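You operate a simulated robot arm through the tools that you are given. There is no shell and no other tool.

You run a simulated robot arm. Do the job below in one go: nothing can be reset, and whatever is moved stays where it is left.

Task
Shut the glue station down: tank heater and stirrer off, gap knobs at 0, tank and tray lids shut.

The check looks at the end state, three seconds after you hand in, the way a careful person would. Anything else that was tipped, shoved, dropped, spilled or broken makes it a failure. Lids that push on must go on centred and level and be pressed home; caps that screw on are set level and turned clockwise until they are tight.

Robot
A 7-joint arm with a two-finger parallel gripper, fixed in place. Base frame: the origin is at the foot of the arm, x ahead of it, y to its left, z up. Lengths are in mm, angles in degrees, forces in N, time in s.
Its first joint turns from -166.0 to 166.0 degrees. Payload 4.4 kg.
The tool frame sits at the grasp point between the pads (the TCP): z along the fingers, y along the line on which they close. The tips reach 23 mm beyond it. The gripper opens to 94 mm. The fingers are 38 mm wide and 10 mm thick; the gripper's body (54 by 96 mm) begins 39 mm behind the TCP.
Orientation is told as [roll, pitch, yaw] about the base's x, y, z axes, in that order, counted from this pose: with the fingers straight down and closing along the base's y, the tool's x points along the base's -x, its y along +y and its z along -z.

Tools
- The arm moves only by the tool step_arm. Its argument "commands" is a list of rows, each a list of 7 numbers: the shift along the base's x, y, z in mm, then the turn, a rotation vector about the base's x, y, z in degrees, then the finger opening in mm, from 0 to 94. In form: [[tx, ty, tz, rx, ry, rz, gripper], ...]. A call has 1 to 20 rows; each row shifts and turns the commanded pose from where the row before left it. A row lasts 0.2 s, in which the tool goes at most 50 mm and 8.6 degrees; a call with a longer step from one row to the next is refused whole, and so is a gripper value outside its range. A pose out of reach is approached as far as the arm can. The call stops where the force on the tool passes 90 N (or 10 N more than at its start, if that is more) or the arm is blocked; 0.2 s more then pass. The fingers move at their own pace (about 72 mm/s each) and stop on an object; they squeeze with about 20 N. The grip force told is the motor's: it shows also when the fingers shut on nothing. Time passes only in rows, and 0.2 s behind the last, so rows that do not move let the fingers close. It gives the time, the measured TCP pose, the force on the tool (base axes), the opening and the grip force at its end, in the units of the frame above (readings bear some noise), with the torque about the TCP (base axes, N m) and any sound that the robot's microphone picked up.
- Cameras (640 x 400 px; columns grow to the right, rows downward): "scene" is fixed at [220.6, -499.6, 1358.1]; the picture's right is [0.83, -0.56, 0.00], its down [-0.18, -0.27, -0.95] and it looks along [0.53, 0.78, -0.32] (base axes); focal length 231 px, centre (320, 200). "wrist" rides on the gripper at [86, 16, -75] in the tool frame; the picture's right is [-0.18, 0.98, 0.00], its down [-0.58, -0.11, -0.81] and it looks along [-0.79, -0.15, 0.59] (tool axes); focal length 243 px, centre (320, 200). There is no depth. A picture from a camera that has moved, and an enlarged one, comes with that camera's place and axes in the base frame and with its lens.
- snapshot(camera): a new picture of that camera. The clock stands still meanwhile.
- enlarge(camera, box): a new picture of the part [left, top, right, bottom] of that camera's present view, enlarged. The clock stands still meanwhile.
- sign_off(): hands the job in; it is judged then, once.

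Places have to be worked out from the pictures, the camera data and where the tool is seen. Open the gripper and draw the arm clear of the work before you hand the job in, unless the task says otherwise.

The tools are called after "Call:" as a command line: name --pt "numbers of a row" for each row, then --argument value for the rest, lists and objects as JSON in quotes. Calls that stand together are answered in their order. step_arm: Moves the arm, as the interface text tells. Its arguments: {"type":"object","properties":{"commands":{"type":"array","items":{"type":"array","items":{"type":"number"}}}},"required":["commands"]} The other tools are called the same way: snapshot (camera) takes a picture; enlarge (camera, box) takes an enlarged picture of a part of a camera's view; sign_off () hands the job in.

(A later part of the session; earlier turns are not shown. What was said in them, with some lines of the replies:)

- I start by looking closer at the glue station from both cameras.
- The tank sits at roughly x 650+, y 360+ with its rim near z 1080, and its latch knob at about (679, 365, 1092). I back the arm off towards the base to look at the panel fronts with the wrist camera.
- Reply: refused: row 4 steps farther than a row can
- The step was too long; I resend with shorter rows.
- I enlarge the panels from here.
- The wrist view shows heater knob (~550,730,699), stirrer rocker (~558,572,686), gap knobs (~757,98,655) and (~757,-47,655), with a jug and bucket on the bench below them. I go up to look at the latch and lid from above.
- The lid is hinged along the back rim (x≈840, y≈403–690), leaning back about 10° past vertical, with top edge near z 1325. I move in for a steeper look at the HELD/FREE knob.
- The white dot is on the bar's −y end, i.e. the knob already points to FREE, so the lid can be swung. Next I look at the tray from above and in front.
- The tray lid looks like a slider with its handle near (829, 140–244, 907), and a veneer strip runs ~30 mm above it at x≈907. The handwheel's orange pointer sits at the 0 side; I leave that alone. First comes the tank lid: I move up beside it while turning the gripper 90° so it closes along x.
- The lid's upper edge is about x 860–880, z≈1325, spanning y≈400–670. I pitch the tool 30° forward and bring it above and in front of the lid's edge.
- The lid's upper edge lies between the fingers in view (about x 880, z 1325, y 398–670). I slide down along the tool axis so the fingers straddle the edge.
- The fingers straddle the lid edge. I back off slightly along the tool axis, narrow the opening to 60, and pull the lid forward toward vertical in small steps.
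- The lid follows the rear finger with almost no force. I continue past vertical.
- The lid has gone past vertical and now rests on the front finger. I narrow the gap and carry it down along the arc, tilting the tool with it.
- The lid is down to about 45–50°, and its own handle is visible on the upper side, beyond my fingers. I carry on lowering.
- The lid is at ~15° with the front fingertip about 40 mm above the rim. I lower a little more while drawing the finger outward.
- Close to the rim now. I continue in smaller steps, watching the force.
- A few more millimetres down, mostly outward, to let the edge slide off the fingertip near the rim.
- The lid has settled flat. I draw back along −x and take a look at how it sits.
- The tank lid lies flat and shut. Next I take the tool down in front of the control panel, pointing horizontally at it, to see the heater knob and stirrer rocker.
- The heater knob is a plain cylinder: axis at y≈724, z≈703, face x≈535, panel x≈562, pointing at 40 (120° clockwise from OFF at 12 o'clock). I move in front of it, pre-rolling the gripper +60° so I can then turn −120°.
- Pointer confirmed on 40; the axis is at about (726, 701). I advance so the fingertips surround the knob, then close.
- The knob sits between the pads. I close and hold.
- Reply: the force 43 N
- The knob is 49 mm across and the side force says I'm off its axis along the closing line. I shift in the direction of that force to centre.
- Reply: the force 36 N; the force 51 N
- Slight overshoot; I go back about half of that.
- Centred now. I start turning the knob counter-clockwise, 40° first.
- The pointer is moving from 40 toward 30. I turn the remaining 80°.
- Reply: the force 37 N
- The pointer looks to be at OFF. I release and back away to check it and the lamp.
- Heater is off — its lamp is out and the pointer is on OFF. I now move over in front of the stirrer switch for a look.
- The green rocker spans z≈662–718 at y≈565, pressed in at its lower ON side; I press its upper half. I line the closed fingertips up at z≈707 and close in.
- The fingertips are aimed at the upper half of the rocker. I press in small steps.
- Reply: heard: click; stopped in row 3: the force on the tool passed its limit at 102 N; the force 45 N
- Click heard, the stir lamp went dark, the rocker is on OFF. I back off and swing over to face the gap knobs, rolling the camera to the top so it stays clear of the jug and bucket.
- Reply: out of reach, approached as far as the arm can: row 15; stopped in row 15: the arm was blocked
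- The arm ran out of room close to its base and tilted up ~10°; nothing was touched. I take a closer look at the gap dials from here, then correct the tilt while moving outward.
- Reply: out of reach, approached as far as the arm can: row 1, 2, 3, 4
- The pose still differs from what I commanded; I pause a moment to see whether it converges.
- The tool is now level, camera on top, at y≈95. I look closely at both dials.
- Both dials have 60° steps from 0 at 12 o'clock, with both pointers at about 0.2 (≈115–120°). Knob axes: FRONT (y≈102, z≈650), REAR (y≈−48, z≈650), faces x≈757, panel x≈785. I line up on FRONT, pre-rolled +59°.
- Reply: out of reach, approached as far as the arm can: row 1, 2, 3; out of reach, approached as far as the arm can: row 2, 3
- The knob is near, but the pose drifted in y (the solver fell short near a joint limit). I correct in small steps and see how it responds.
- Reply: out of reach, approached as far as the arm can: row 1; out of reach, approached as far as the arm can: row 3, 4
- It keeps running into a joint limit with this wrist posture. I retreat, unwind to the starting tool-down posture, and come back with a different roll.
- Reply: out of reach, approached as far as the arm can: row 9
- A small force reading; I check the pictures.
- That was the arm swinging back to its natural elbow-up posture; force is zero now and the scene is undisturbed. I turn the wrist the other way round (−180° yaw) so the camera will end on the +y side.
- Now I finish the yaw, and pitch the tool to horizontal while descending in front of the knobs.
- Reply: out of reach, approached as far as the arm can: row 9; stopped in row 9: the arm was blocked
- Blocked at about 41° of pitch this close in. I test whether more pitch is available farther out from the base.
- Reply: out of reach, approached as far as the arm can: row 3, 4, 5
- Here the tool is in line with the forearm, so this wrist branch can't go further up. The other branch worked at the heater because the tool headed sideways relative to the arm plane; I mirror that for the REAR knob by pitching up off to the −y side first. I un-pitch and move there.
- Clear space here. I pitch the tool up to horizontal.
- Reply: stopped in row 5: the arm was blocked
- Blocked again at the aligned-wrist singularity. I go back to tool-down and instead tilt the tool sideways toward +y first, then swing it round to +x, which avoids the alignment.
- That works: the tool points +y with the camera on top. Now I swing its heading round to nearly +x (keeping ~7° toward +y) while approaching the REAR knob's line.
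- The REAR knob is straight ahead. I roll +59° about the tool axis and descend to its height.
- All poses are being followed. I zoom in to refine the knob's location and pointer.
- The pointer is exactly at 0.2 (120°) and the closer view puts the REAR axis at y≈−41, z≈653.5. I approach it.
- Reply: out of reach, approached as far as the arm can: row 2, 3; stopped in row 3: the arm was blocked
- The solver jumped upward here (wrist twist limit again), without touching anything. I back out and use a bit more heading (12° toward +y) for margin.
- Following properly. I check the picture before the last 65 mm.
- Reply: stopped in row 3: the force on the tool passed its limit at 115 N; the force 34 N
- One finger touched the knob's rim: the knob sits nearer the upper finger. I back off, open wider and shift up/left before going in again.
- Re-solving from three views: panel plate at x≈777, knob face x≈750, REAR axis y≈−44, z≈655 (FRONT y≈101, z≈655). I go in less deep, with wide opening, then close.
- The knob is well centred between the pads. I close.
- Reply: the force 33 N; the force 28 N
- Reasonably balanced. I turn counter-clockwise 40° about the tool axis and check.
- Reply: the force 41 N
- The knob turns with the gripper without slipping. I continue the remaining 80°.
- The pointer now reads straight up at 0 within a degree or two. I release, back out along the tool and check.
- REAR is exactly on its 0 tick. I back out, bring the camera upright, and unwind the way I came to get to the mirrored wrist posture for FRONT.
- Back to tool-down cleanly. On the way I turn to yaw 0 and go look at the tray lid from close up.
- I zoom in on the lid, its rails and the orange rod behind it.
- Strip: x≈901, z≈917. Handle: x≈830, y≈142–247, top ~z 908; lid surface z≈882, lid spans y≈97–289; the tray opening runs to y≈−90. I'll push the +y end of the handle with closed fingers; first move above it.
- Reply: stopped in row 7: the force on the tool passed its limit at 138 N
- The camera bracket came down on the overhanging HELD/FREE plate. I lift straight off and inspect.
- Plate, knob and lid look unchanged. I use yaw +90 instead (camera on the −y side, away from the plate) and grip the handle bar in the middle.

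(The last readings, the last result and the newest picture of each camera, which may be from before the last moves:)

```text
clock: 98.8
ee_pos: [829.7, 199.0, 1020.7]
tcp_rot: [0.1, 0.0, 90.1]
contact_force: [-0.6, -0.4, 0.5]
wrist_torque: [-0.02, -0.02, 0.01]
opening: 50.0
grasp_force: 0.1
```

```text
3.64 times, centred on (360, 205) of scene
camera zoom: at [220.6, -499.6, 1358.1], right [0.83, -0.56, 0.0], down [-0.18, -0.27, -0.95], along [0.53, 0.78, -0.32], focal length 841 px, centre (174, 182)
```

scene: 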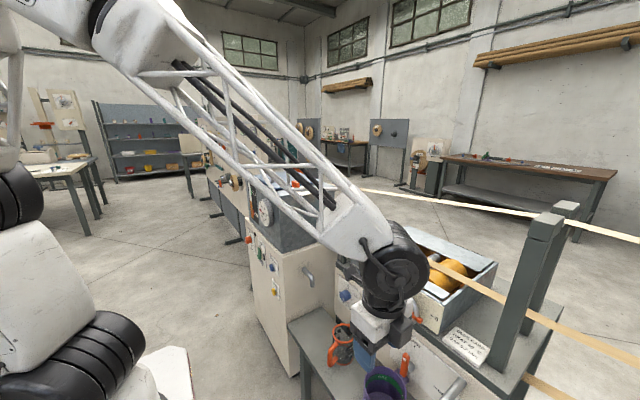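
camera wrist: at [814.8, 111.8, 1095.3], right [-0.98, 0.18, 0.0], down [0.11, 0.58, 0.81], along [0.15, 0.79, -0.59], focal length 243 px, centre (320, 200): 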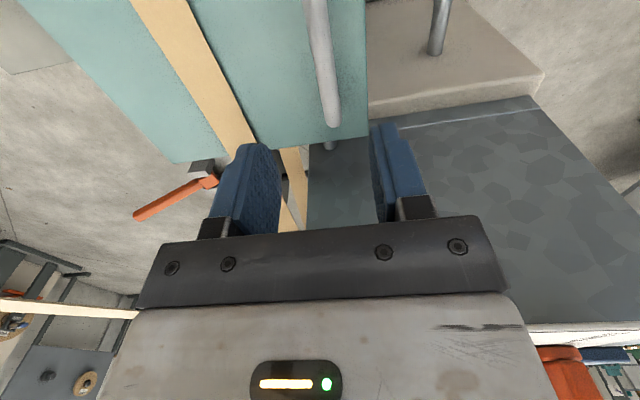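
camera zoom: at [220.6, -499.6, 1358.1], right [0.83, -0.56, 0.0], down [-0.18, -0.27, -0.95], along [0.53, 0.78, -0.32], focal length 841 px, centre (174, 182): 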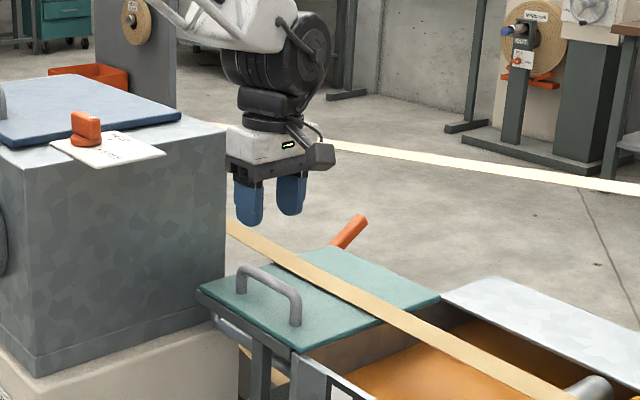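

The bar lies at x≈826. I shift 3.5 mm and descend so the pads straddle it.

Call:
step_arm --pt "-3.5 0 -30 0 0 0 50" --pt "0 0 -30 0 0 0 50" --pt "0 0 -25 0 0 0 50"

Call:
snapshot --camera "wrist"

Call:
enlarge --camera "scene" --box '[310, 180, 400, 260]'

```text
clock: 99.5
ee_pos: [826.3, 198.4, 935.9]
tcp_rot: [0.1, 0.1, 90.0]
contact_force: [0.0, 0.1, 0.4]
wrist_torque: [0.02, -0.03, 0.01]
opening: 50.0
grasp_force: 0.1
```

```text
taken
camera wrist: at [810.8, 111.5, 1010.9], right [-0.98, 0.18, 0.0], down [0.11, 0.58, 0.81], along [0.15, 0.79, -0.59], focal length 243 px, centre (320, 200)
```

wrist: 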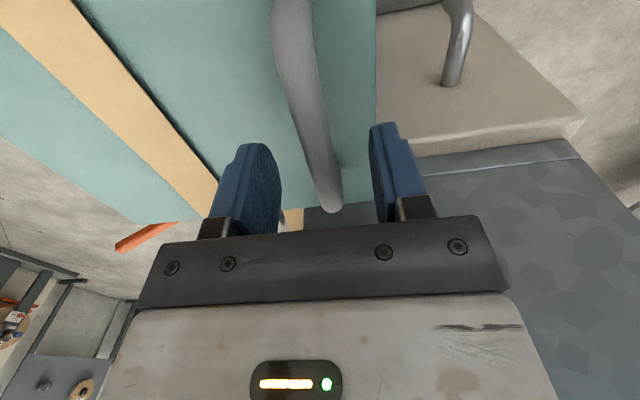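

```text
5.00 times, centred on (355, 220) of scene
camera zoom: at [220.6, -499.6, 1358.1], right [0.83, -0.56, 0.0], down [-0.18, -0.27, -0.95], along [0.53, 0.78, -0.32], focal length 1156 px, centre (145, 100)
```

zoom: 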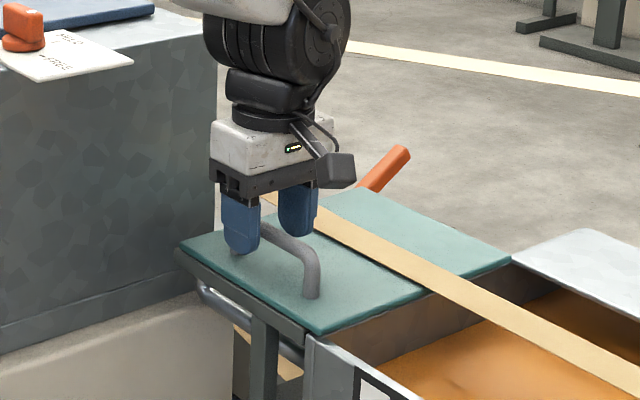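

Call:
step_arm --pt "0 0 -12 0 0 0 50" --pt "0 0 -10 0 0 0 50" --pt "0 0 0 0 0 0 30" --pt "0 0 0 0 0 0 12" --pt "0 0 0 0 0 0 8" --pt "0 0 0 0 0 0 8"

Call:
enlarge --camera "scene" --box '[310, 180, 400, 260]'

```text
clock: 101.0
ee_pos: [826.5, 198.1, 911.3]
tcp_rot: [0.0, 0.0, 90.0]
contact_force: [-18.3, -1.4, 5.3]
wrist_torque: [0.03, -0.14, 0.01]
opening: 16.0
grasp_force: 8.3
```

```text
5.00 times, centred on (355, 220) of scene
camera zoom: at [220.6, -499.6, 1358.1], right [0.83, -0.56, 0.0], down [-0.18, -0.27, -0.95], along [0.53, 0.78, -0.32], focal length 1156 px, centre (145, 100)
```

zoom: 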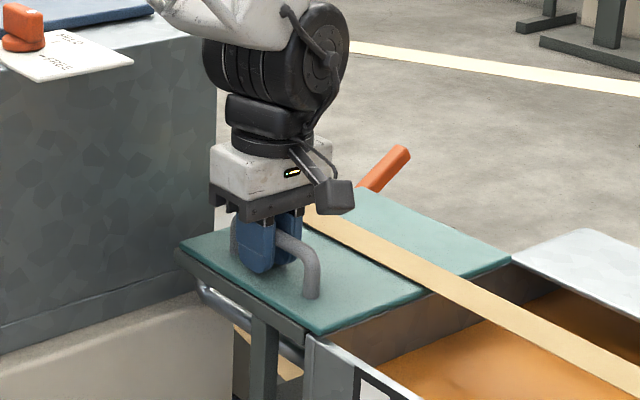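

The bar is held. I ease the side force and start sliding the lid toward −y.

Call:
step_arm --pt "-1 0 0 0 0 0 8" --pt "0 -6 0 0 0 0 8" --pt "0 -8 0 0 0 0 8" --pt "0 -8 0 0 0 0 8"

Call:
enlarge --camera "scene" --box '[310, 180, 430, 280]'

```text
clock: 102.0
ee_pos: [824.9, 177.8, 911.8]
tcp_rot: [0.1, 0.0, 89.9]
contact_force: [-13.6, 1.4, -2.5]
wrist_torque: [-0.06, -0.16, 0.02]
opening: 14.3
grasp_force: 6.9
```

```text
4.00 times, centred on (370, 230) of scene
camera zoom: at [220.6, -499.6, 1358.1], right [0.83, -0.56, 0.0], down [-0.18, -0.27, -0.95], along [0.53, 0.78, -0.32], focal length 925 px, centre (120, 80)
```

zoom: 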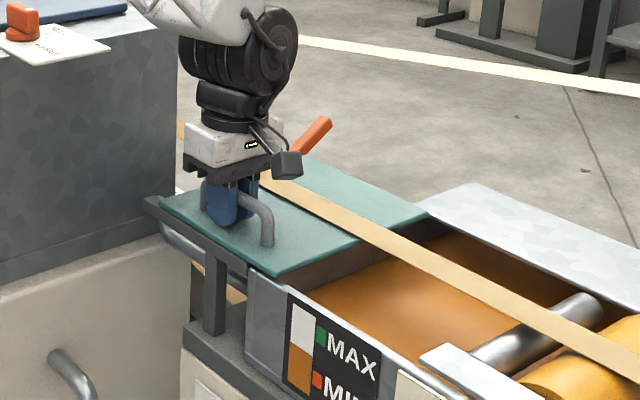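

The lid slides easily with the handle. I carry on.

Call:
step_arm --pt "-0.5 -12 0 0 0 0 8" --pt "0 -12 0 0 0 0 8" --pt "0 -12 0 0 0 0 8" --pt "0 -12 0 0 0 0 8" --pt "0 -12 0 0 0 0 8" --pt "0 -12 0 0 0 0 8"

Call:
enlarge --camera "scene" --box '[310, 180, 460, 300]'

Call:
snapshot --camera "wrist"

```text
clock: 103.3
ee_pos: [823.7, 104.1, 912.6]
tcp_rot: [-0.1, 0.0, 90.0]
contact_force: [15.2, 1.3, -13.5]
wrist_torque: [-0.12, 0.15, 0.05]
opening: 13.5
grasp_force: 45.1
```

```text
3.33 times, centred on (385, 240) of scene
camera zoom: at [220.6, -499.6, 1358.1], right [0.83, -0.56, 0.0], down [-0.18, -0.27, -0.95], along [0.53, 0.78, -0.32], focal length 771 px, centre (103, 67)
```

zoom: 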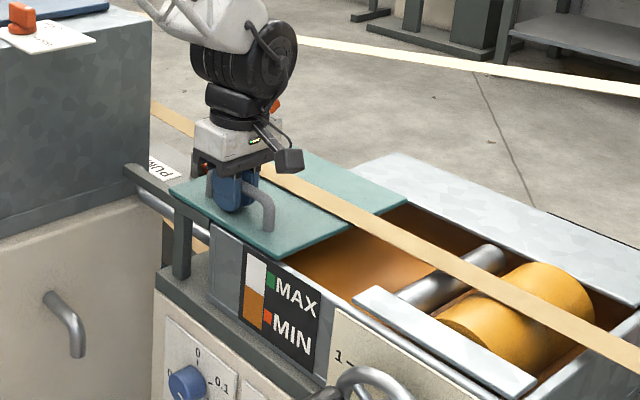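

```text
taken
camera wrist: at [809.7, 17.5, 988.7], right [-0.98, 0.18, 0.0], down [0.11, 0.58, 0.81], along [0.15, 0.79, -0.59], focal length 243 px, centre (320, 200)
```

wrist: 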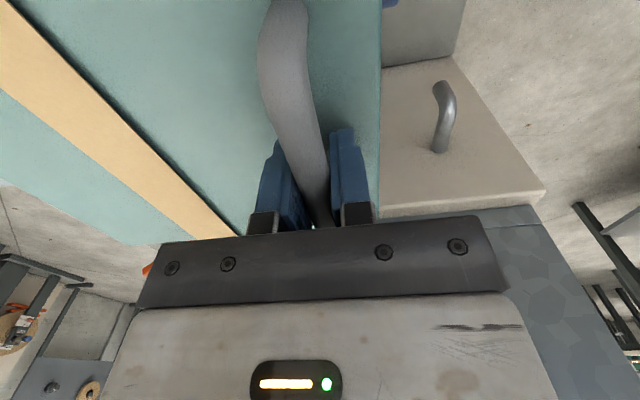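

Call:
step_arm --pt "0.5 -12 0.5 0 0 0 8" --pt "0 -12 0 0 0 0 8" --pt "0 -12 0 0 0 0 8" --pt "0 -12 0 0 0 0 8" --pt "0 -12 0 0 0 0 8" --pt "0 -10 0 0 0 0 8"

Call:
enlarge --camera "scene" --box '[310, 180, 460, 300]'

```text
clock: 104.8
ee_pos: [825.6, 35.3, 913.0]
tcp_rot: [0.1, 0.0, 90.0]
contact_force: [-7.5, 1.1, -13.7]
wrist_torque: [0.08, -0.1, 0.03]
opening: 13.7
grasp_force: 45.2
```

```text
3.33 times, centred on (385, 240) of scene
camera zoom: at [220.6, -499.6, 1358.1], right [0.83, -0.56, 0.0], down [-0.18, -0.27, -0.95], along [0.53, 0.78, -0.32], focal length 771 px, centre (103, 67)
```

zoom: 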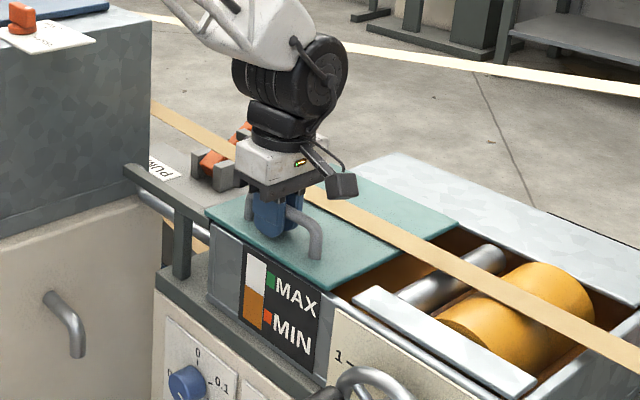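

Nearly there; I continue in small steps to feel the stop.

Call:
step_arm --pt "0 -7 0 0 0 0 8" --pt "0 -6 0 0 0 0 8" --pt "0 -4 0 0 0 0 8"

Call:
enlarge --camera "scene" --box '[330, 200, 450, 290]'

```text
clock: 105.5
ee_pos: [823.4, 17.2, 912.7]
tcp_rot: [0.0, -0.1, 90.0]
contact_force: [-9.6, 10.3, -15.8]
wrist_torque: [-0.27, -0.09, -0.1]
opening: 13.6
grasp_force: 44.9
```

```text
4.44 times, centred on (390, 245) of scene
camera zoom: at [220.6, -499.6, 1358.1], right [0.83, -0.56, 0.0], down [-0.18, -0.27, -0.95], along [0.53, 0.78, -0.32], focal length 1028 px, centre (9, 0)
```

zoom: 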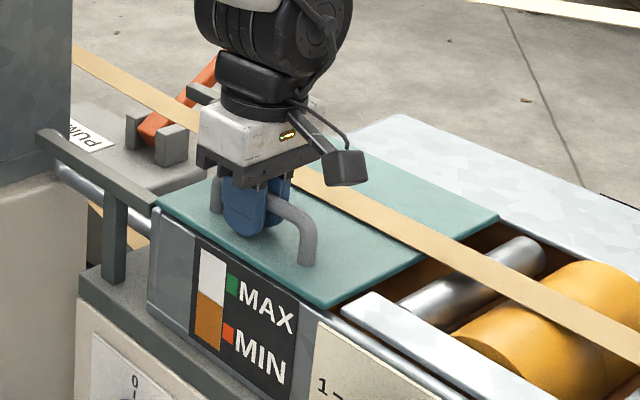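

Call:
step_arm --pt "0 -3 0 0 0 0 8" --pt "0 -3 0 0 0 0 8" --pt "0 0 0 0 0 0 8"

Call:
enlarge --camera "scene" --box '[330, 200, 450, 290]'

Call:
snapshot --camera "wrist"

```text
clock: 106.3
ee_pos: [825.9, 12.4, 915.2]
tcp_rot: [-0.1, 0.0, 90.2]
contact_force: [-16.1, -0.7, 7.8]
wrist_torque: [0.16, -0.08, 0.27]
opening: 14.9
grasp_force: 7.5
```

```text
4.44 times, centred on (390, 245) of scene
camera zoom: at [220.6, -499.6, 1358.1], right [0.83, -0.56, 0.0], down [-0.18, -0.27, -0.95], along [0.53, 0.78, -0.32], focal length 1028 px, centre (9, 0)
```

zoom: 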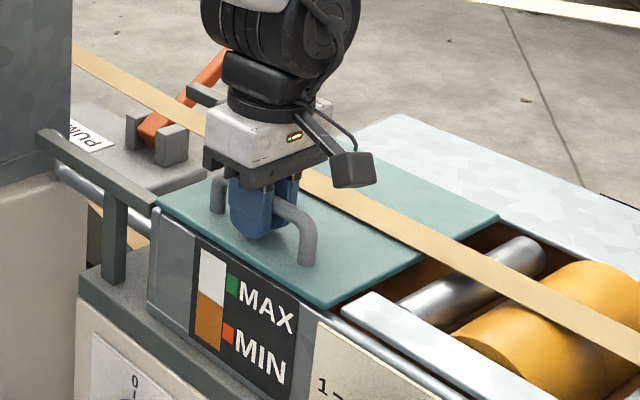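

```text
taken
camera wrist: at [810.2, -75.7, 990.3], right [-0.98, 0.18, 0.0], down [0.11, 0.58, 0.81], along [0.15, 0.79, -0.59], focal length 243 px, centre (320, 200)
```

wrist: 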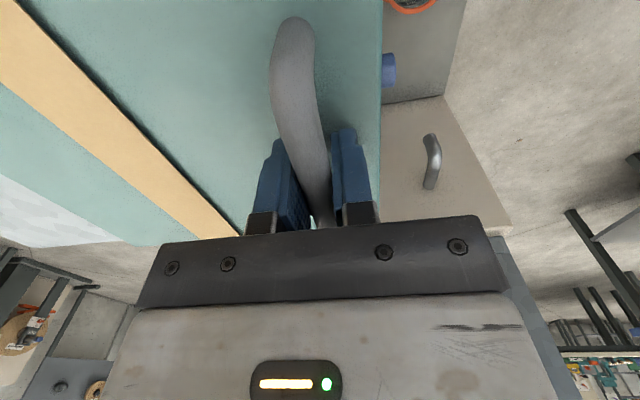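

The lid stopped moving while the pads slid on the bar, so it seems to be at its stop. To be sure, I release and push firmly on the handle's +y end.

Call:
step_arm --pt "0 0 0 0 0 0 30" --pt "0 0 0 0 0 0 50" --pt "0 0 30 0 0 0 50" --pt "0 30 20 0 0 0 20" --pt "0 45 0 0 0 0 0" --pt "0 22 0 0 0 0 0" --pt "0 0 -25 0 0 0 0" --pt "0 0 -25 0 0 0 0" --pt "0 0 0 0 0 0 0"

Call:
snapshot --camera "wrist"

Call:
enlarge --camera "scene" --box '[330, 190, 450, 290]'

```text
clock: 108.3
ee_pos: [826.1, 108.6, 913.2]
tcp_rot: [-0.1, 0.1, 90.1]
contact_force: [0.1, -0.6, 0.0]
wrist_torque: [0.05, -0.01, 0.0]
opening: 0.0
grasp_force: 20.0
```

```text
taken
camera wrist: at [810.2, 21.9, 989.2], right [-0.98, 0.18, 0.0], down [0.11, 0.58, 0.81], along [0.15, 0.79, -0.59], focal length 243 px, centre (320, 200)
```

wrist: 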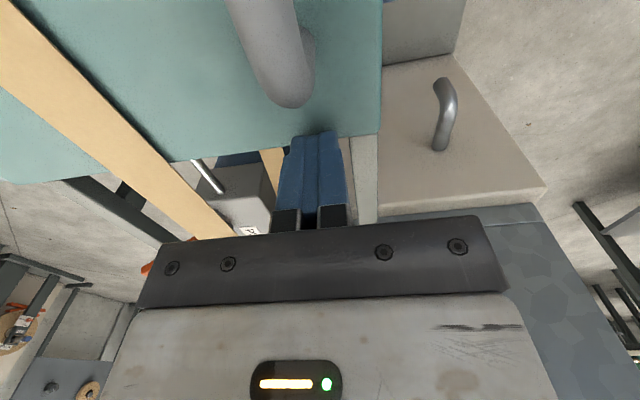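

```text
4.00 times, centred on (390, 240) of scene
camera zoom: at [220.6, -499.6, 1358.1], right [0.83, -0.56, 0.0], down [-0.18, -0.27, -0.95], along [0.53, 0.78, -0.32], focal length 925 px, centre (40, 40)
```

zoom: 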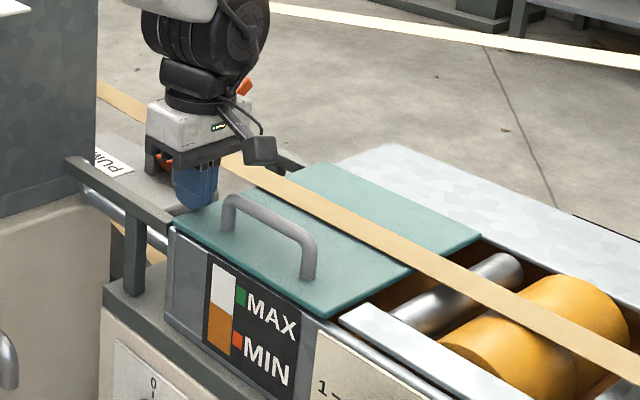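

Now I push the handle end in −y in small steps until it resists.

Call:
step_arm --pt "0 -8 0 0 0 0 0" --pt "0 -6 0 0 0 0 0" --pt "0 -4 0 0 0 0 0" --pt "0 -3 0 0 0 0 0" --pt "0 -2 0 0 0 0 0" --pt "0 -2 0 0 0 0 0"

Call:
enlarge --camera "scene" --box '[330, 190, 450, 290]'

```text
clock: 109.8
ee_pos: [826.3, 86.5, 913.5]
tcp_rot: [0.0, 0.0, 90.0]
contact_force: [2.3, 30.2, -1.9]
wrist_torque: [0.7, -0.01, 0.02]
opening: 0.0
grasp_force: 20.1
```

```text
4.00 times, centred on (390, 240) of scene
camera zoom: at [220.6, -499.6, 1358.1], right [0.83, -0.56, 0.0], down [-0.18, -0.27, -0.95], along [0.53, 0.78, -0.32], focal length 925 px, centre (40, 40)
```

zoom: 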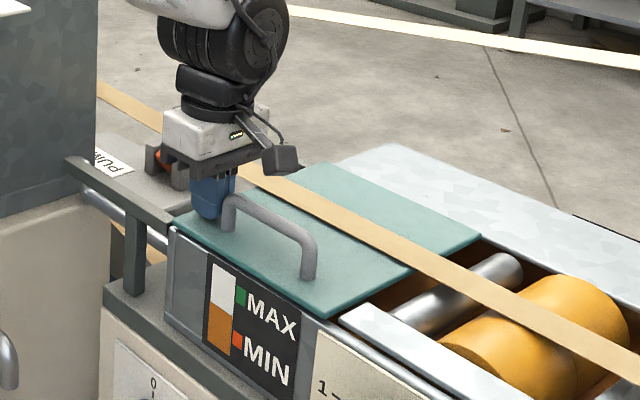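

30 N against the end stop with no movement: the tray lid is shut. I lift away and set up the mirrored wrist posture (tilt the tool toward −y, then swing to +x) for the FRONT knob.

Call:
step_arm --pt "0 10 0 0 0 0 0" --pt "0 0 40 0 0 0 0" --pt "0 0 45 0 0 0 0" --pt "-20 5 40 0 0 0 0" --pt "-45 5 10 0 0 0 0" --pt "-45 15 0 0 0 0 0" --pt "-45 15 0 0 0 0 0" --pt "-45 15 0 0 0 0 30" --pt "-45 15 0 0 0 0 60" --pt "-45 15 -10 0 0 0 60" --pt "-45 15 -10 0 0 0 60" --pt "-45 15 -10 0 0 0 60" --pt "-15 15 -10 0 0 0 60" --pt "0 15 0 0 0 0 60"

Call:
step_arm --pt "0 0 -5 -8.2 0 0 60" --pt "0 0 -5 -8.2 0 0 60" --pt "0 0 -5 -8.2 0 0 60" --pt "0 0 -5 -8.2 0 0 60" --pt "0 0 -5 -8.2 0 0 60" --pt "0 0 -5 -8.2 0 0 60" --pt "0 0 -5 -8.2 0 0 60" --pt "0 0 -5 -8.2 0 0 60" --pt "0 0 -5 -8.2 0 0 60" --pt "0 0 -5 -8.2 0 0 60" --pt "0 0 -5 -8.0 0 0 60" --pt "0 0 0 0 0 0 60"

Call:
snapshot --camera "scene"

```text
clock: 112.8
ee_pos: [430.7, 238.2, 1007.4]
tcp_rot: [0.1, 0.0, 90.0]
contact_force: [0.5, 0.4, 1.0]
wrist_torque: [0.01, -0.01, 0.01]
opening: 59.8
grasp_force: 0.1
```

```text
clock: 115.3
ee_pos: [429.9, 238.2, 952.9]
tcp_rot: [-146.6, 90.0, -56.4]
contact_force: [-1.0, 0.4, 0.9]
wrist_torque: [-0.03, 0.01, -0.01]
opening: 59.9
grasp_force: 0.0
```

```text
taken
```

scene: 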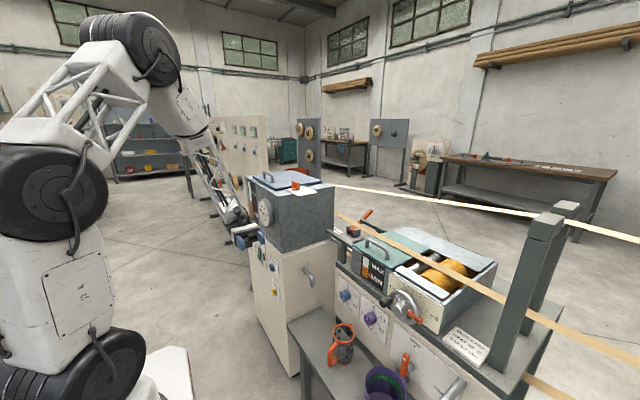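

Call:
step_arm --pt "10 -15 -8 0 0 8.2 60" --pt "12 -15 -10 0 0 8.2 60" --pt "15 -12 -12 0 0 8.2 60" --pt "17 -10 -12 0 0 8.2 60" --pt "18 -8 -12 0 0 8.2 60" --pt "18 -6 -12 0 0 8.2 60" --pt "20 -5 -12 0 0 8.2 60" --pt "20 -5 -12 0 0 8.2 60" --pt "20 -5 -12 0 0 8.2 60" --pt "20 -5 -12 0 0 8.2 60" --pt "0 0 0 0 0 0 60"

Call:
snapshot --camera "wrist"

```text
clock: 117.8
ee_pos: [600.3, 152.9, 839.6]
tcp_rot: [-11.1, 89.9, 160.9]
contact_force: [0.4, -1.1, 0.5]
wrist_torque: [-0.02, 0.02, 0.01]
opening: 60.1
grasp_force: 0.1
```

```text
taken
camera wrist: at [525.4, 146.8, 927.0], right [-0.14, -0.97, -0.18], down [-0.78, 0.22, -0.58], along [0.61, 0.07, -0.79], focal length 243 px, centre (320, 200)
```

wrist: 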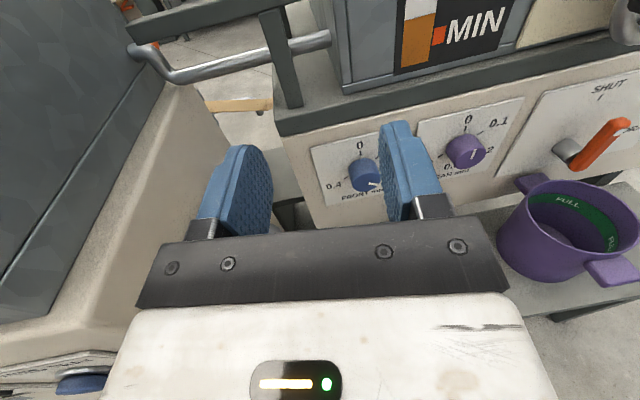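

The REAR pointer needs a check from here; I zoom in on both dials.

Call:
enlarge --camera "wrist" --box '[400, 90, 540, 200]'

Call:
enlarge --camera "scene" --box '[330, 270, 430, 380]'

Call:
enlarge --camera "wrist" --box '[300, 120, 420, 220]'

```text
3.64 times, centred on (470, 145) of wrist
camera zoom: at [525.4, 146.8, 927.0], right [-0.14, -0.97, -0.18], down [-0.78, 0.22, -0.58], along [0.61, 0.07, -0.79], focal length 882 px, centre (-226, 400)
```

zoom: 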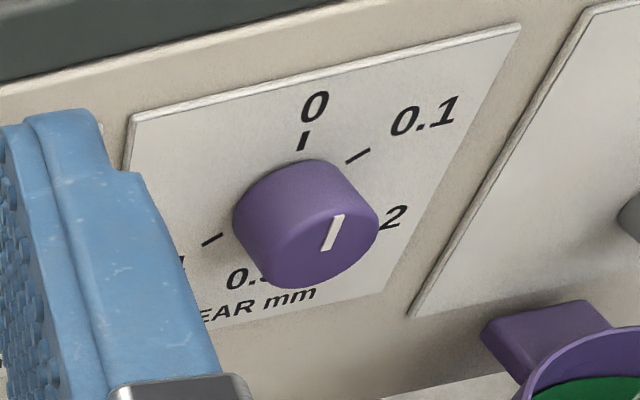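

```text
3.64 times, centred on (380, 325) of scene
camera zoom: at [220.6, -499.6, 1358.1], right [0.83, -0.56, 0.0], down [-0.18, -0.27, -0.95], along [0.53, 0.78, -0.32], focal length 841 px, centre (102, -254)
```

zoom: 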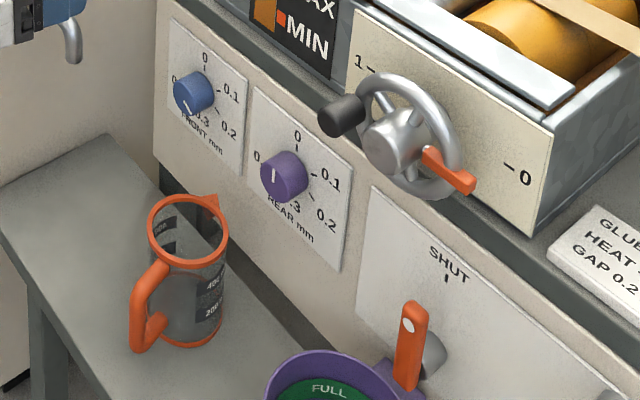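

```text
4.00 times, centred on (360, 170) of wrist
camera zoom: at [525.4, 146.8, 927.0], right [-0.14, -0.97, -0.18], down [-0.78, 0.22, -0.58], along [0.61, 0.07, -0.79], focal length 970 px, centre (160, 320)
```

zoom: 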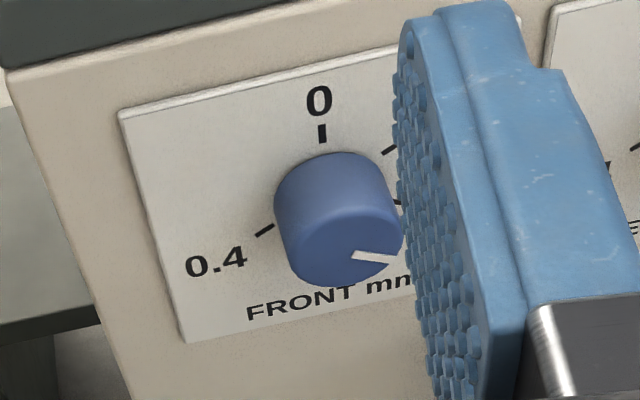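

REAR indeed reads 0 (parallel with its tick). Now FRONT: axis y≈101, z≈655. I roll +59° and descend to it, with the tool heading −8°.

Call:
step_arm --pt "3 -4 -23 7.33 -1.03 0 70" --pt "3 -4 -23 7.33 -1.03 0 70" --pt "3 -4 -23 7.33 -1.03 0 70" --pt "3 -4 -23 7.33 -1.03 0 70" --pt "3 -4 -23 7.33 -1.03 0 70" --pt "3 -4 -23 7.33 -1.03 0 70" --pt "3 -4 -23 7.33 -1.03 0 70" --pt "3 -3 -23 7.33 -1.03 0 70" --pt "0 0 0 0 0 0 70"

Call:
snapshot --camera "wrist"

Call:
enlarge --camera "wrist" --box '[230, 0, 410, 120]'

```text
clock: 119.8
ee_pos: [623.7, 120.8, 655.5]
tcp_rot: [-90.1, 30.8, 82.1]
contact_force: [-0.4, 0.8, 0.1]
wrist_torque: [-0.01, 0.01, 0.04]
opening: 70.1
grasp_force: 0.1
```

```text
taken
camera wrist: at [539.8, 49.1, 687.3], right [-0.05, -0.34, -0.94], down [-0.72, 0.66, -0.2], along [0.69, 0.67, -0.28], focal length 243 px, centre (320, 200)
```

wrist: 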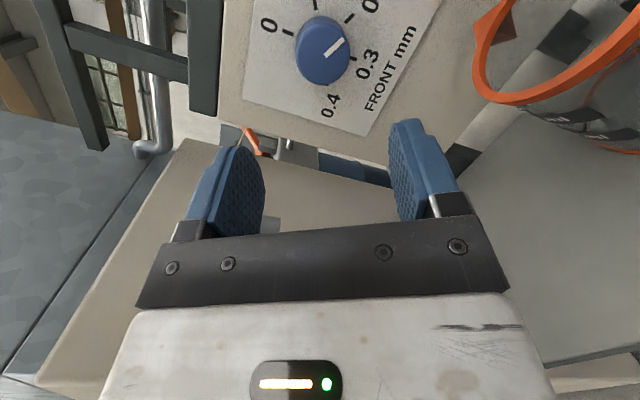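

```text
3.33 times, centred on (320, 60) of wrist
camera zoom: at [539.8, 49.1, 687.3], right [-0.05, -0.34, -0.94], down [-0.72, 0.66, -0.2], along [0.69, 0.67, -0.28], focal length 809 px, centre (320, 667)
```

zoom: 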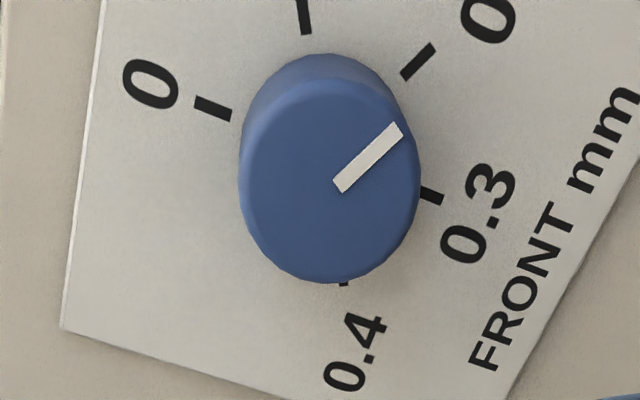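

FRONT axis confirmed at y≈100.5, z≈654, pointer exactly at 120° (0.2). I advance in small rows.

Call:
step_arm --pt "20 -3 -0.3 0 0 0 76" --pt "20 -3 -0.3 0 0 0 76" --pt "20 -3 -0.2 0 0 0 76" --pt "20 -3 0 0 0 0 76"

Call:
snapshot --camera "wrist"

```text
clock: 120.8
ee_pos: [705.9, 110.1, 655.3]
tcp_rot: [-89.9, 30.8, 82.0]
contact_force: [-0.9, -0.4, -0.6]
wrist_torque: [-0.01, 0.01, -0.01]
opening: 75.7
grasp_force: 0.1
```

```text
taken
camera wrist: at [620.3, 37.4, 686.7], right [-0.05, -0.34, -0.94], down [-0.72, 0.66, -0.2], along [0.69, 0.67, -0.28], focal length 243 px, centre (320, 200)
```

wrist: 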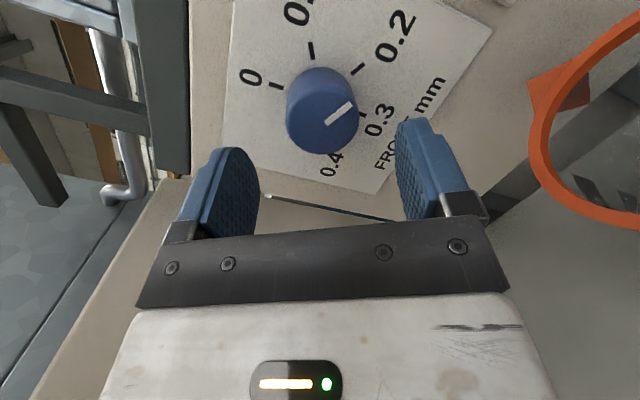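

Call:
step_arm --pt "17 -3.5 0 0 0 0 76" --pt "17 -3.5 0 0 0 0 76" --pt "0 0 0 0 0 0 60" --pt "0 0 0 0 0 0 50"

Call:
snapshot --camera "wrist"

```text
clock: 121.8
ee_pos: [738.8, 102.3, 655.0]
tcp_rot: [-90.0, 30.8, 82.0]
contact_force: [0.5, 0.1, 0.3]
wrist_torque: [0.0, 0.0, 0.0]
opening: 50.1
grasp_force: 0.1
```

```text
taken
camera wrist: at [654.0, 30.6, 686.7], right [-0.05, -0.34, -0.94], down [-0.72, 0.66, -0.2], along [0.69, 0.67, -0.28], focal length 243 px, centre (320, 200)
```

wrist: 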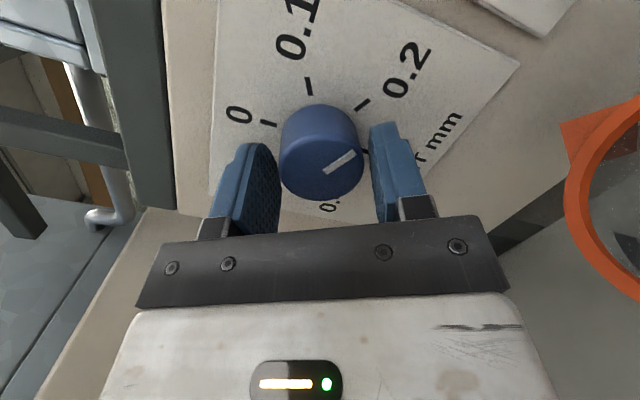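

Well centred. I close on the knob.

Call:
step_arm --pt "0 0 0 0 0 0 40" --pt "0 0 0 0 0 0 32" --pt "0 0 0 0 0 0 32"

```text
clock: 122.5
ee_pos: [737.7, 101.8, 654.4]
tcp_rot: [-89.8, 30.8, 82.1]
contact_force: [9.2, -8.4, -14.0]
wrist_torque: [0.02, -0.16, 0.19]
opening: 43.1
grasp_force: 44.8
```

Good grip. I turn −80° first, then check.

Call:
step_arm --pt "0 -0.3 -0.6 -7.92 1.11 0 32" --pt "0 0 0 -7.92 1.11 0 32" --pt "0 0 0 -7.92 1.11 0 32" --pt "0 0 0 -7.92 1.11 0 32" --pt "0 0 0 -7.92 1.11 0 32" --pt "0 0 0 -7.92 1.11 0 32" --pt "0 0 0 -7.92 1.11 0 32" --pt "0 0 0 -7.92 1.11 0 32" --pt "0 0 0 -7.92 1.11 0 32" --pt "0 0 0 -7.92 1.11 0 32"

Call:
snapshot --camera "wrist"

```text
clock: 124.8
ee_pos: [737.7, 100.5, 654.7]
tcp_rot: [89.9, 69.1, -98.1]
contact_force: [-7.9, -33.1, 7.1]
wrist_torque: [0.08, -0.77, 0.24]
opening: 44.0
grasp_force: 45.0
```

```text
taken
camera wrist: at [667.3, 127.2, 742.0], right [-0.14, -0.97, 0.18], down [-0.81, 0.01, -0.58], along [0.57, -0.22, -0.79], focal length 243 px, centre (320, 200)
```

wrist: 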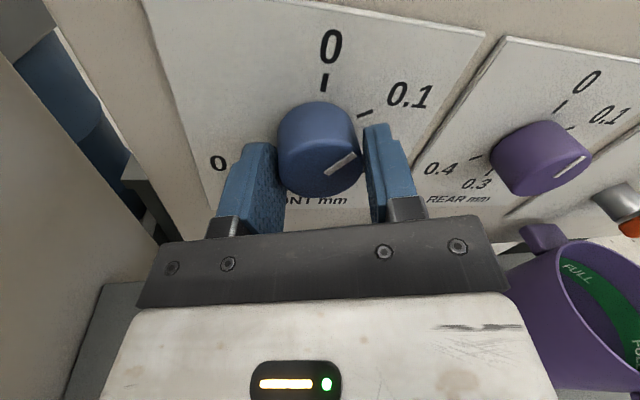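

Call:
step_arm --pt "0 0 0 -7.92 1.11 0 32" --pt "0 0 0 -7.92 1.11 0 32" --pt "0 0 0 -7.92 1.11 0 32" --pt "0 0 0 -7.92 1.11 0 32" --pt "0 0 0 -6.93 0.97 0 32"

Call:
enlarge --camera "wrist" --box '[220, 40, 420, 220]'

```text
clock: 126.0
ee_pos: [737.7, 102.2, 654.7]
tcp_rot: [90.0, 30.2, -98.1]
contact_force: [-33.6, -43.3, 38.2]
wrist_torque: [0.85, -0.44, -0.47]
opening: 42.8
grasp_force: 45.4
```

```text
2.22 times, centred on (320, 130) of wrist
camera zoom: at [674.5, 178.1, 713.6], right [-0.09, -0.65, 0.76], down [-0.86, -0.33, -0.39], along [0.5, -0.69, -0.53], focal length 539 px, centre (320, 356)
```

zoom: 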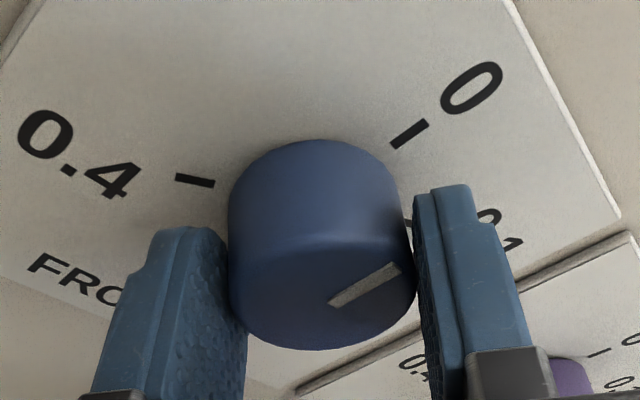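

Torque has risen, so it's likely at the 0 stop. I release, back out, and check.

Call:
step_arm --pt "0 0 0 0 0 0 60" --pt "0 0 0 0 0 0 76" --pt "-20 3 0 0 0 0 76" --pt "-30 4 0 0 0 0 76"

Call:
snapshot --camera "wrist"

Call:
enlarge --camera "wrist" --box '[240, 20, 400, 140]'

```text
clock: 127.0
ee_pos: [689.2, 110.3, 656.4]
tcp_rot: [90.1, 30.3, -98.0]
contact_force: [0.1, 0.2, 0.2]
wrist_torque: [-0.01, 0.0, -0.01]
opening: 75.8
grasp_force: 0.1
```

```text
taken
camera wrist: at [624.8, 186.0, 714.2], right [-0.09, -0.65, 0.76], down [-0.86, -0.33, -0.39], along [0.5, -0.69, -0.53], focal length 243 px, centre (320, 200)
```

wrist: 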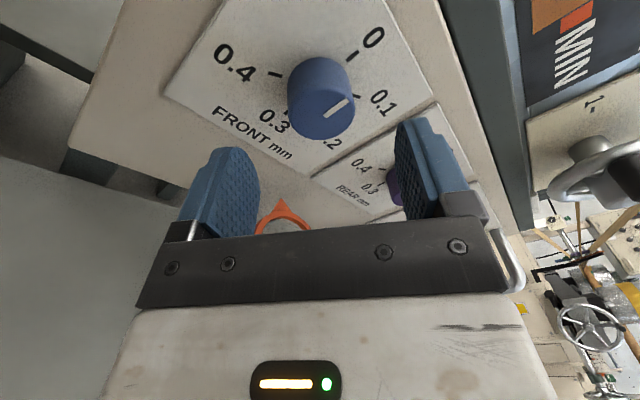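

```text
3.33 times, centred on (320, 80) of wrist
camera zoom: at [624.8, 186.0, 714.2], right [-0.09, -0.65, 0.76], down [-0.86, -0.33, -0.39], along [0.5, -0.69, -0.53], focal length 809 px, centre (320, 600)
```

zoom: 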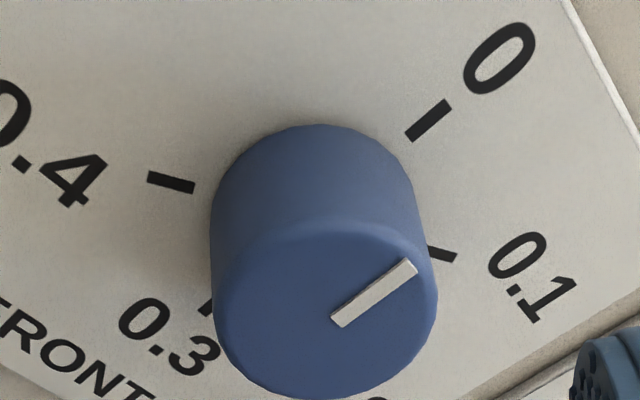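

Very close to 0. I retreat, bring the camera upright and compare both pointers with their ticks from a straighter view.

Call:
step_arm --pt "-30 4 5 0 0 0 76" --pt "-30 4 10 0 0 0 76" --pt "-10 0 10 7.33 -1.03 0 60" --pt "-5 0 15 7.33 -1.03 0 60" --pt "0 0 15 7.33 -1.03 0 60" --pt "0 0 15 7.33 -1.03 0 60" --pt "0 0 15 7.33 -1.03 0 60" --pt "0 0 15 7.33 -1.03 0 60" --pt "0 0 15 7.33 -1.03 0 60" --pt "0 0 15 7.33 -1.03 0 60" --pt "0 0 0 0 0 0 94"

Call:
snapshot --camera "wrist"

Call:
enlarge --camera "wrist" --box '[280, 60, 500, 190]'

Call:
enlarge --camera "scene" --box '[330, 270, 410, 340]'

```text
clock: 129.3
ee_pos: [614.0, 117.8, 784.8]
tcp_rot: [90.1, 89.5, -97.8]
contact_force: [-0.2, 0.5, -0.1]
wrist_torque: [0.0, 0.03, -0.01]
opening: 94.0
grasp_force: 0.0
```

```text
taken
camera wrist: at [538.7, 111.7, 872.1], right [-0.14, -0.97, -0.18], down [-0.78, 0.22, -0.58], along [0.61, 0.06, -0.79], focal length 243 px, centre (320, 200)
```

wrist: 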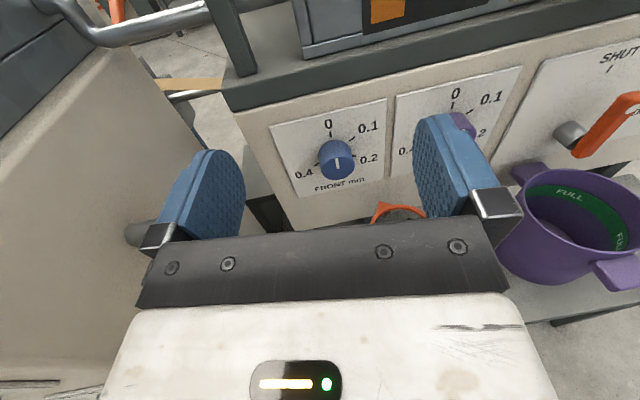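

```text
2.91 times, centred on (390, 125) of wrist
camera zoom: at [538.7, 111.7, 872.1], right [-0.14, -0.97, -0.18], down [-0.78, 0.22, -0.58], along [0.61, 0.06, -0.79], focal length 706 px, centre (116, 418)
```

zoom: 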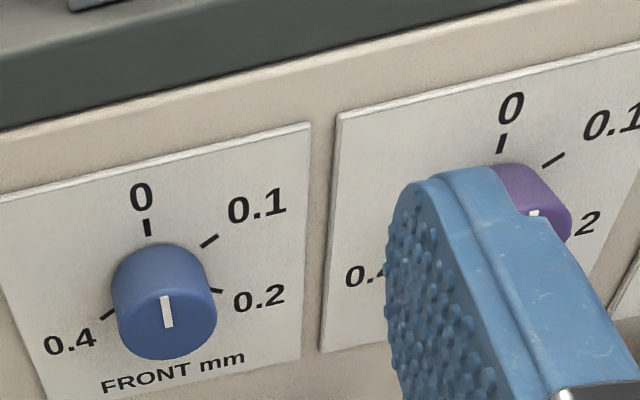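

```text
5.71 times, centred on (370, 305) of scene
camera zoom: at [220.6, -499.6, 1358.1], right [0.83, -0.56, 0.0], down [-0.18, -0.27, -0.95], along [0.53, 0.78, -0.32], focal length 1321 px, centre (34, -400)
```

zoom: 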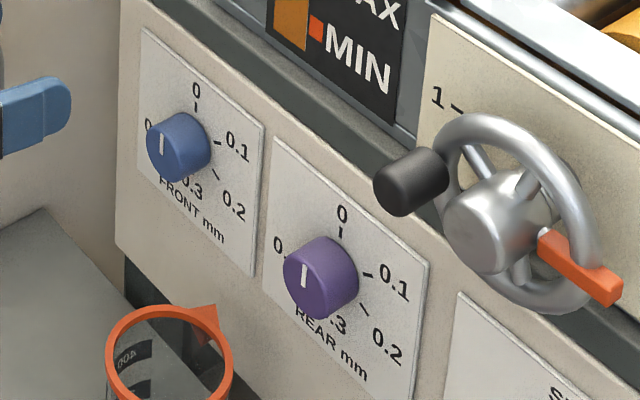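

Both gap pointers stand straight at 0. I unwind the wrist the way it came and draw the arm clear.

Call:
step_arm --pt "-20 5 15 0 0 -8.2 94" --pt "-20 5 15 0 0 -8.2 94" --pt "-20 5 15 0 0 -8.2 94" --pt "-20 5 15 0 0 -8.2 94" --pt "-18 8 15 0 0 -8.2 94" --pt "-18 10 15 0 0 -8.2 94" --pt "-18 15 15 0 0 -8.2 94" --pt "-18 20 15 0 0 -8.2 94" --pt "-16 25 15 0 0 -8.2 94" --pt "-14 25 15 0 0 -8.2 94" --pt "0 0 0 0 0 0 94"

Call:
step_arm --pt "0 0 5 8.2 0 0 94" --pt "0 0 5 8.2 0 0 94" --pt "0 0 5 8.2 0 0 94" --pt "0 0 5 8.2 0 0 94" --pt "0 0 5 8.2 0 0 94" --pt "0 0 10 8.2 0 0 94" --pt "0 0 10 8.2 0 0 94" --pt "0 0 15 8.2 0 0 94" --pt "0 0 20 8.2 0 0 94" --pt "0 0 30 8.2 0 0 94" --pt "0 0 40 8.0 0 0 94" --pt "0 0 45 0 0 0 94" --pt "0 0 45 0 0 0 94" --pt "0 0 45 0 0 0 94"

Call:
snapshot --camera "scene"

Call:
enlarge --camera "scene" --box '[230, 150, 370, 280]'

Call:
enlarge --camera "scene" --box '[320, 200, 500, 310]'

Call:
enlarge --camera "scene" --box '[280, 280, 480, 400]'

```text
clock: 131.8
ee_pos: [430.0, 241.5, 934.3]
tcp_rot: [90.6, 89.4, -179.3]
contact_force: [0.6, 0.7, 0.3]
wrist_torque: [-0.03, -0.02, -0.01]
opening: 94.2
grasp_force: 0.1
```

```text
clock: 134.8
ee_pos: [429.3, 240.8, 1221.0]
tcp_rot: [0.1, 0.0, 90.6]
contact_force: [-0.2, 0.9, 0.7]
wrist_torque: [0.0, -0.03, 0.0]
opening: 94.4
grasp_force: 0.0
```

```text
taken
```

scene: 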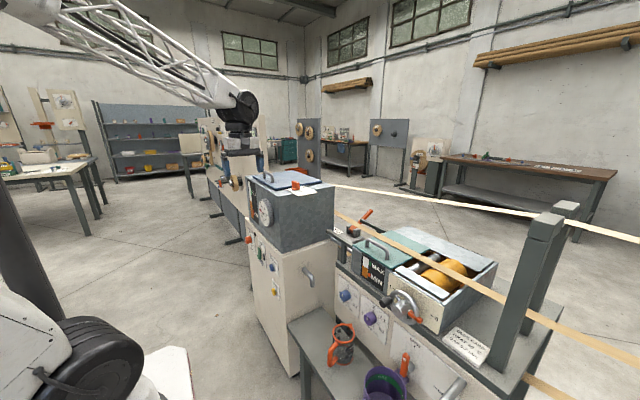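

```text
3.08 times, centred on (300, 215) of scene
camera zoom: at [220.6, -499.6, 1358.1], right [0.83, -0.56, 0.0], down [-0.18, -0.27, -0.95], along [0.53, 0.78, -0.32], focal length 712 px, centre (382, 154)
```

zoom: 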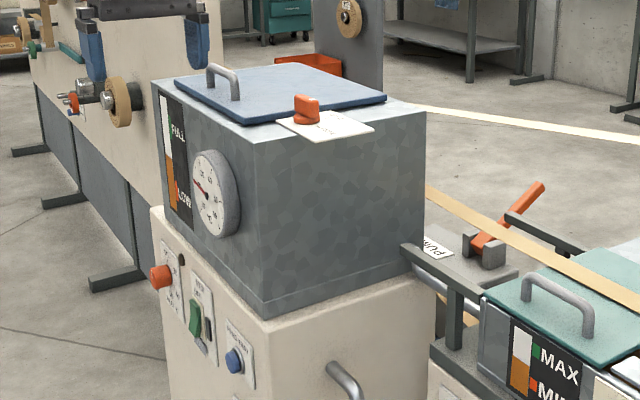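

```text
3.56 times, centred on (410, 255) of scene
camera zoom: at [220.6, -499.6, 1358.1], right [0.83, -0.56, 0.0], down [-0.18, -0.27, -0.95], along [0.53, 0.78, -0.32], focal length 822 px, centre (0, 4)
```

zoom: 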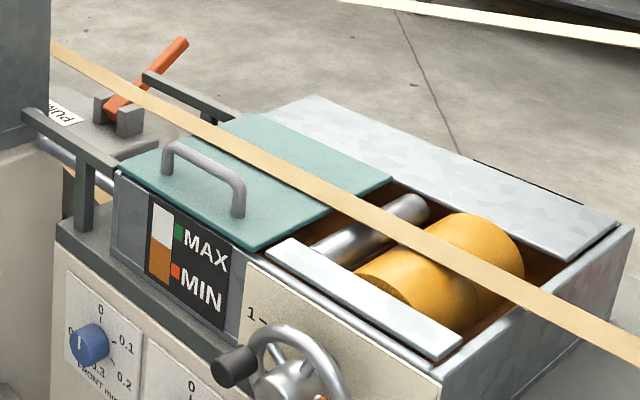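

```text
3.20 times, centred on (380, 340) of scene
camera zoom: at [220.6, -499.6, 1358.1], right [0.83, -0.56, 0.0], down [-0.18, -0.27, -0.95], along [0.53, 0.78, -0.32], focal length 740 px, centre (128, -248)
```

zoom: 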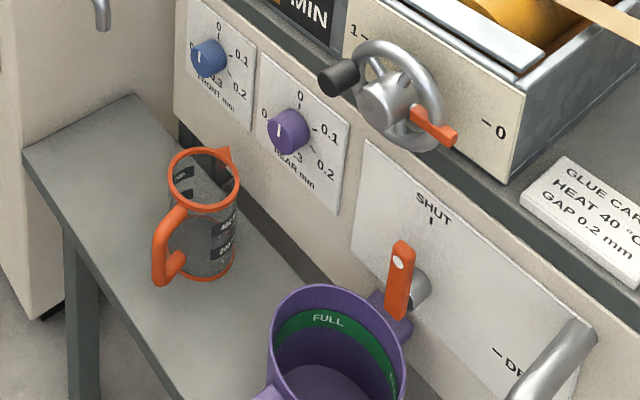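

Everything reads right. I zoom on the tank lid edges to be sure that it lies fully down.

Call:
enlarge --camera "scene" --box '[260, 165, 330, 205]'

Call:
snapshot --camera "wrist"

Call:
enlarge --camera "scene" --box '[235, 225, 295, 285]'

```text
9.14 times, centred on (295, 185) of scene
camera zoom: at [220.6, -499.6, 1358.1], right [0.83, -0.56, 0.0], down [-0.18, -0.27, -0.95], along [0.53, 0.78, -0.32], focal length 2114 px, centre (549, 337)
```

zoom: 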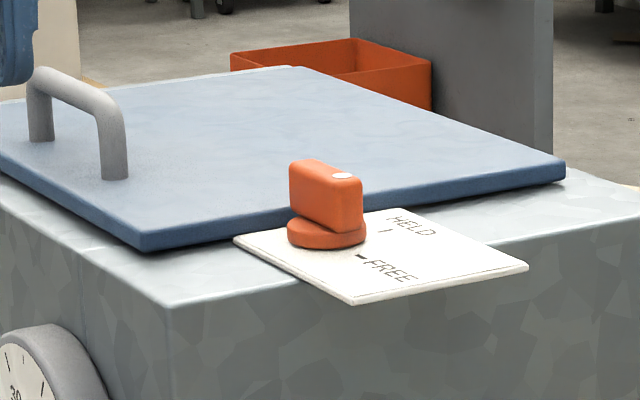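

```text
taken
camera wrist: at [416.2, 153.1, 1295.2], right [-0.98, 0.18, 0.0], down [0.1, 0.58, 0.81], along [0.14, 0.79, -0.59], focal length 243 px, centre (320, 200)
```

wrist: 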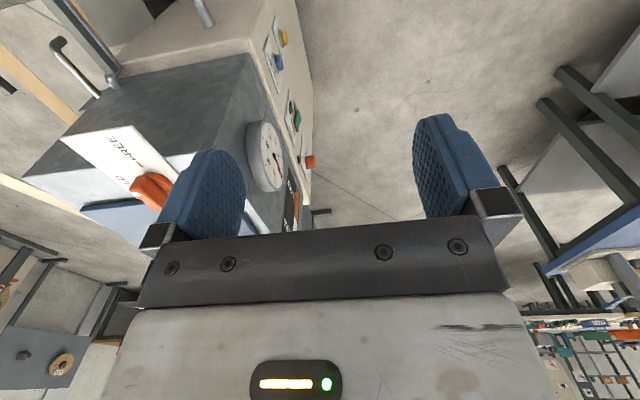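

```text
6.67 times, centred on (265, 255) of scene
camera zoom: at [220.6, -499.6, 1358.1], right [0.83, -0.56, 0.0], down [-0.18, -0.27, -0.95], along [0.53, 0.78, -0.32], focal length 1542 px, centre (687, -167)
```

zoom: 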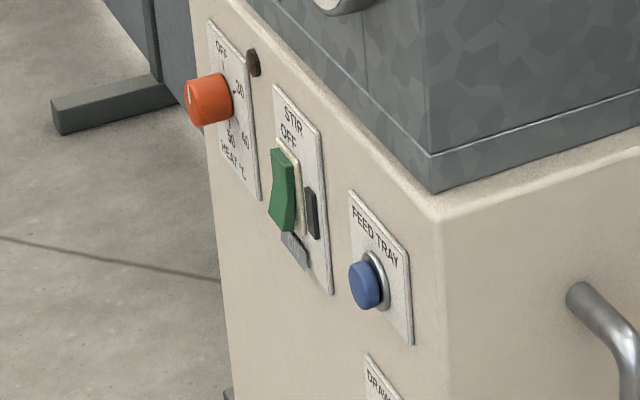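

I'm handing in now. The final pictures show:
- **Heater:** the knob is on OFF and its lamp is out.
- **Stirrer:** the rocker is on OFF and its lamp is out.
- **Gap knobs:** both are at 0.
- **Lids:** the tank lid is flat on its rim and the tray lid is against its end stop.

Earlier the camera bracket pressed on the overhanging HELD/FREE plate at up to 138 N. The plate and its knob look unchanged. The gripper is open and the arm is clear of the station.

Call:
sign_off

```text
The job is handed in.
```

I shut the glue station down and handed the job in; I have not seen a verdict from the check.

- **Tank heater:** the knob is on OFF and its lamp is out.
- **Stirrer:** the rocker is on OFF. I heard it click over and its lamp went dark.
- **Gap knobs:** FRONT and REAR were both at 0.2 and are now at 0, lined up with their ticks.
- **Tank lid:** swung down and lying flat on the rim. I lowered it under control but did not press it down afterwards.
- **Tray lid:** slid shut. It did not move when I pushed it against its end stop at about 30 N.

**Contact during the job:** the camera bracket came down on the overhanging HELD/FREE plate on the tank, with a force of up to 138 N. I lifted off at once. In the pictures the plate and its knob look unchanged, still on FREE as I found them.

I saw nothing else shifted or spilled in the final pictures. The arm is drawn clear with the gripper open.
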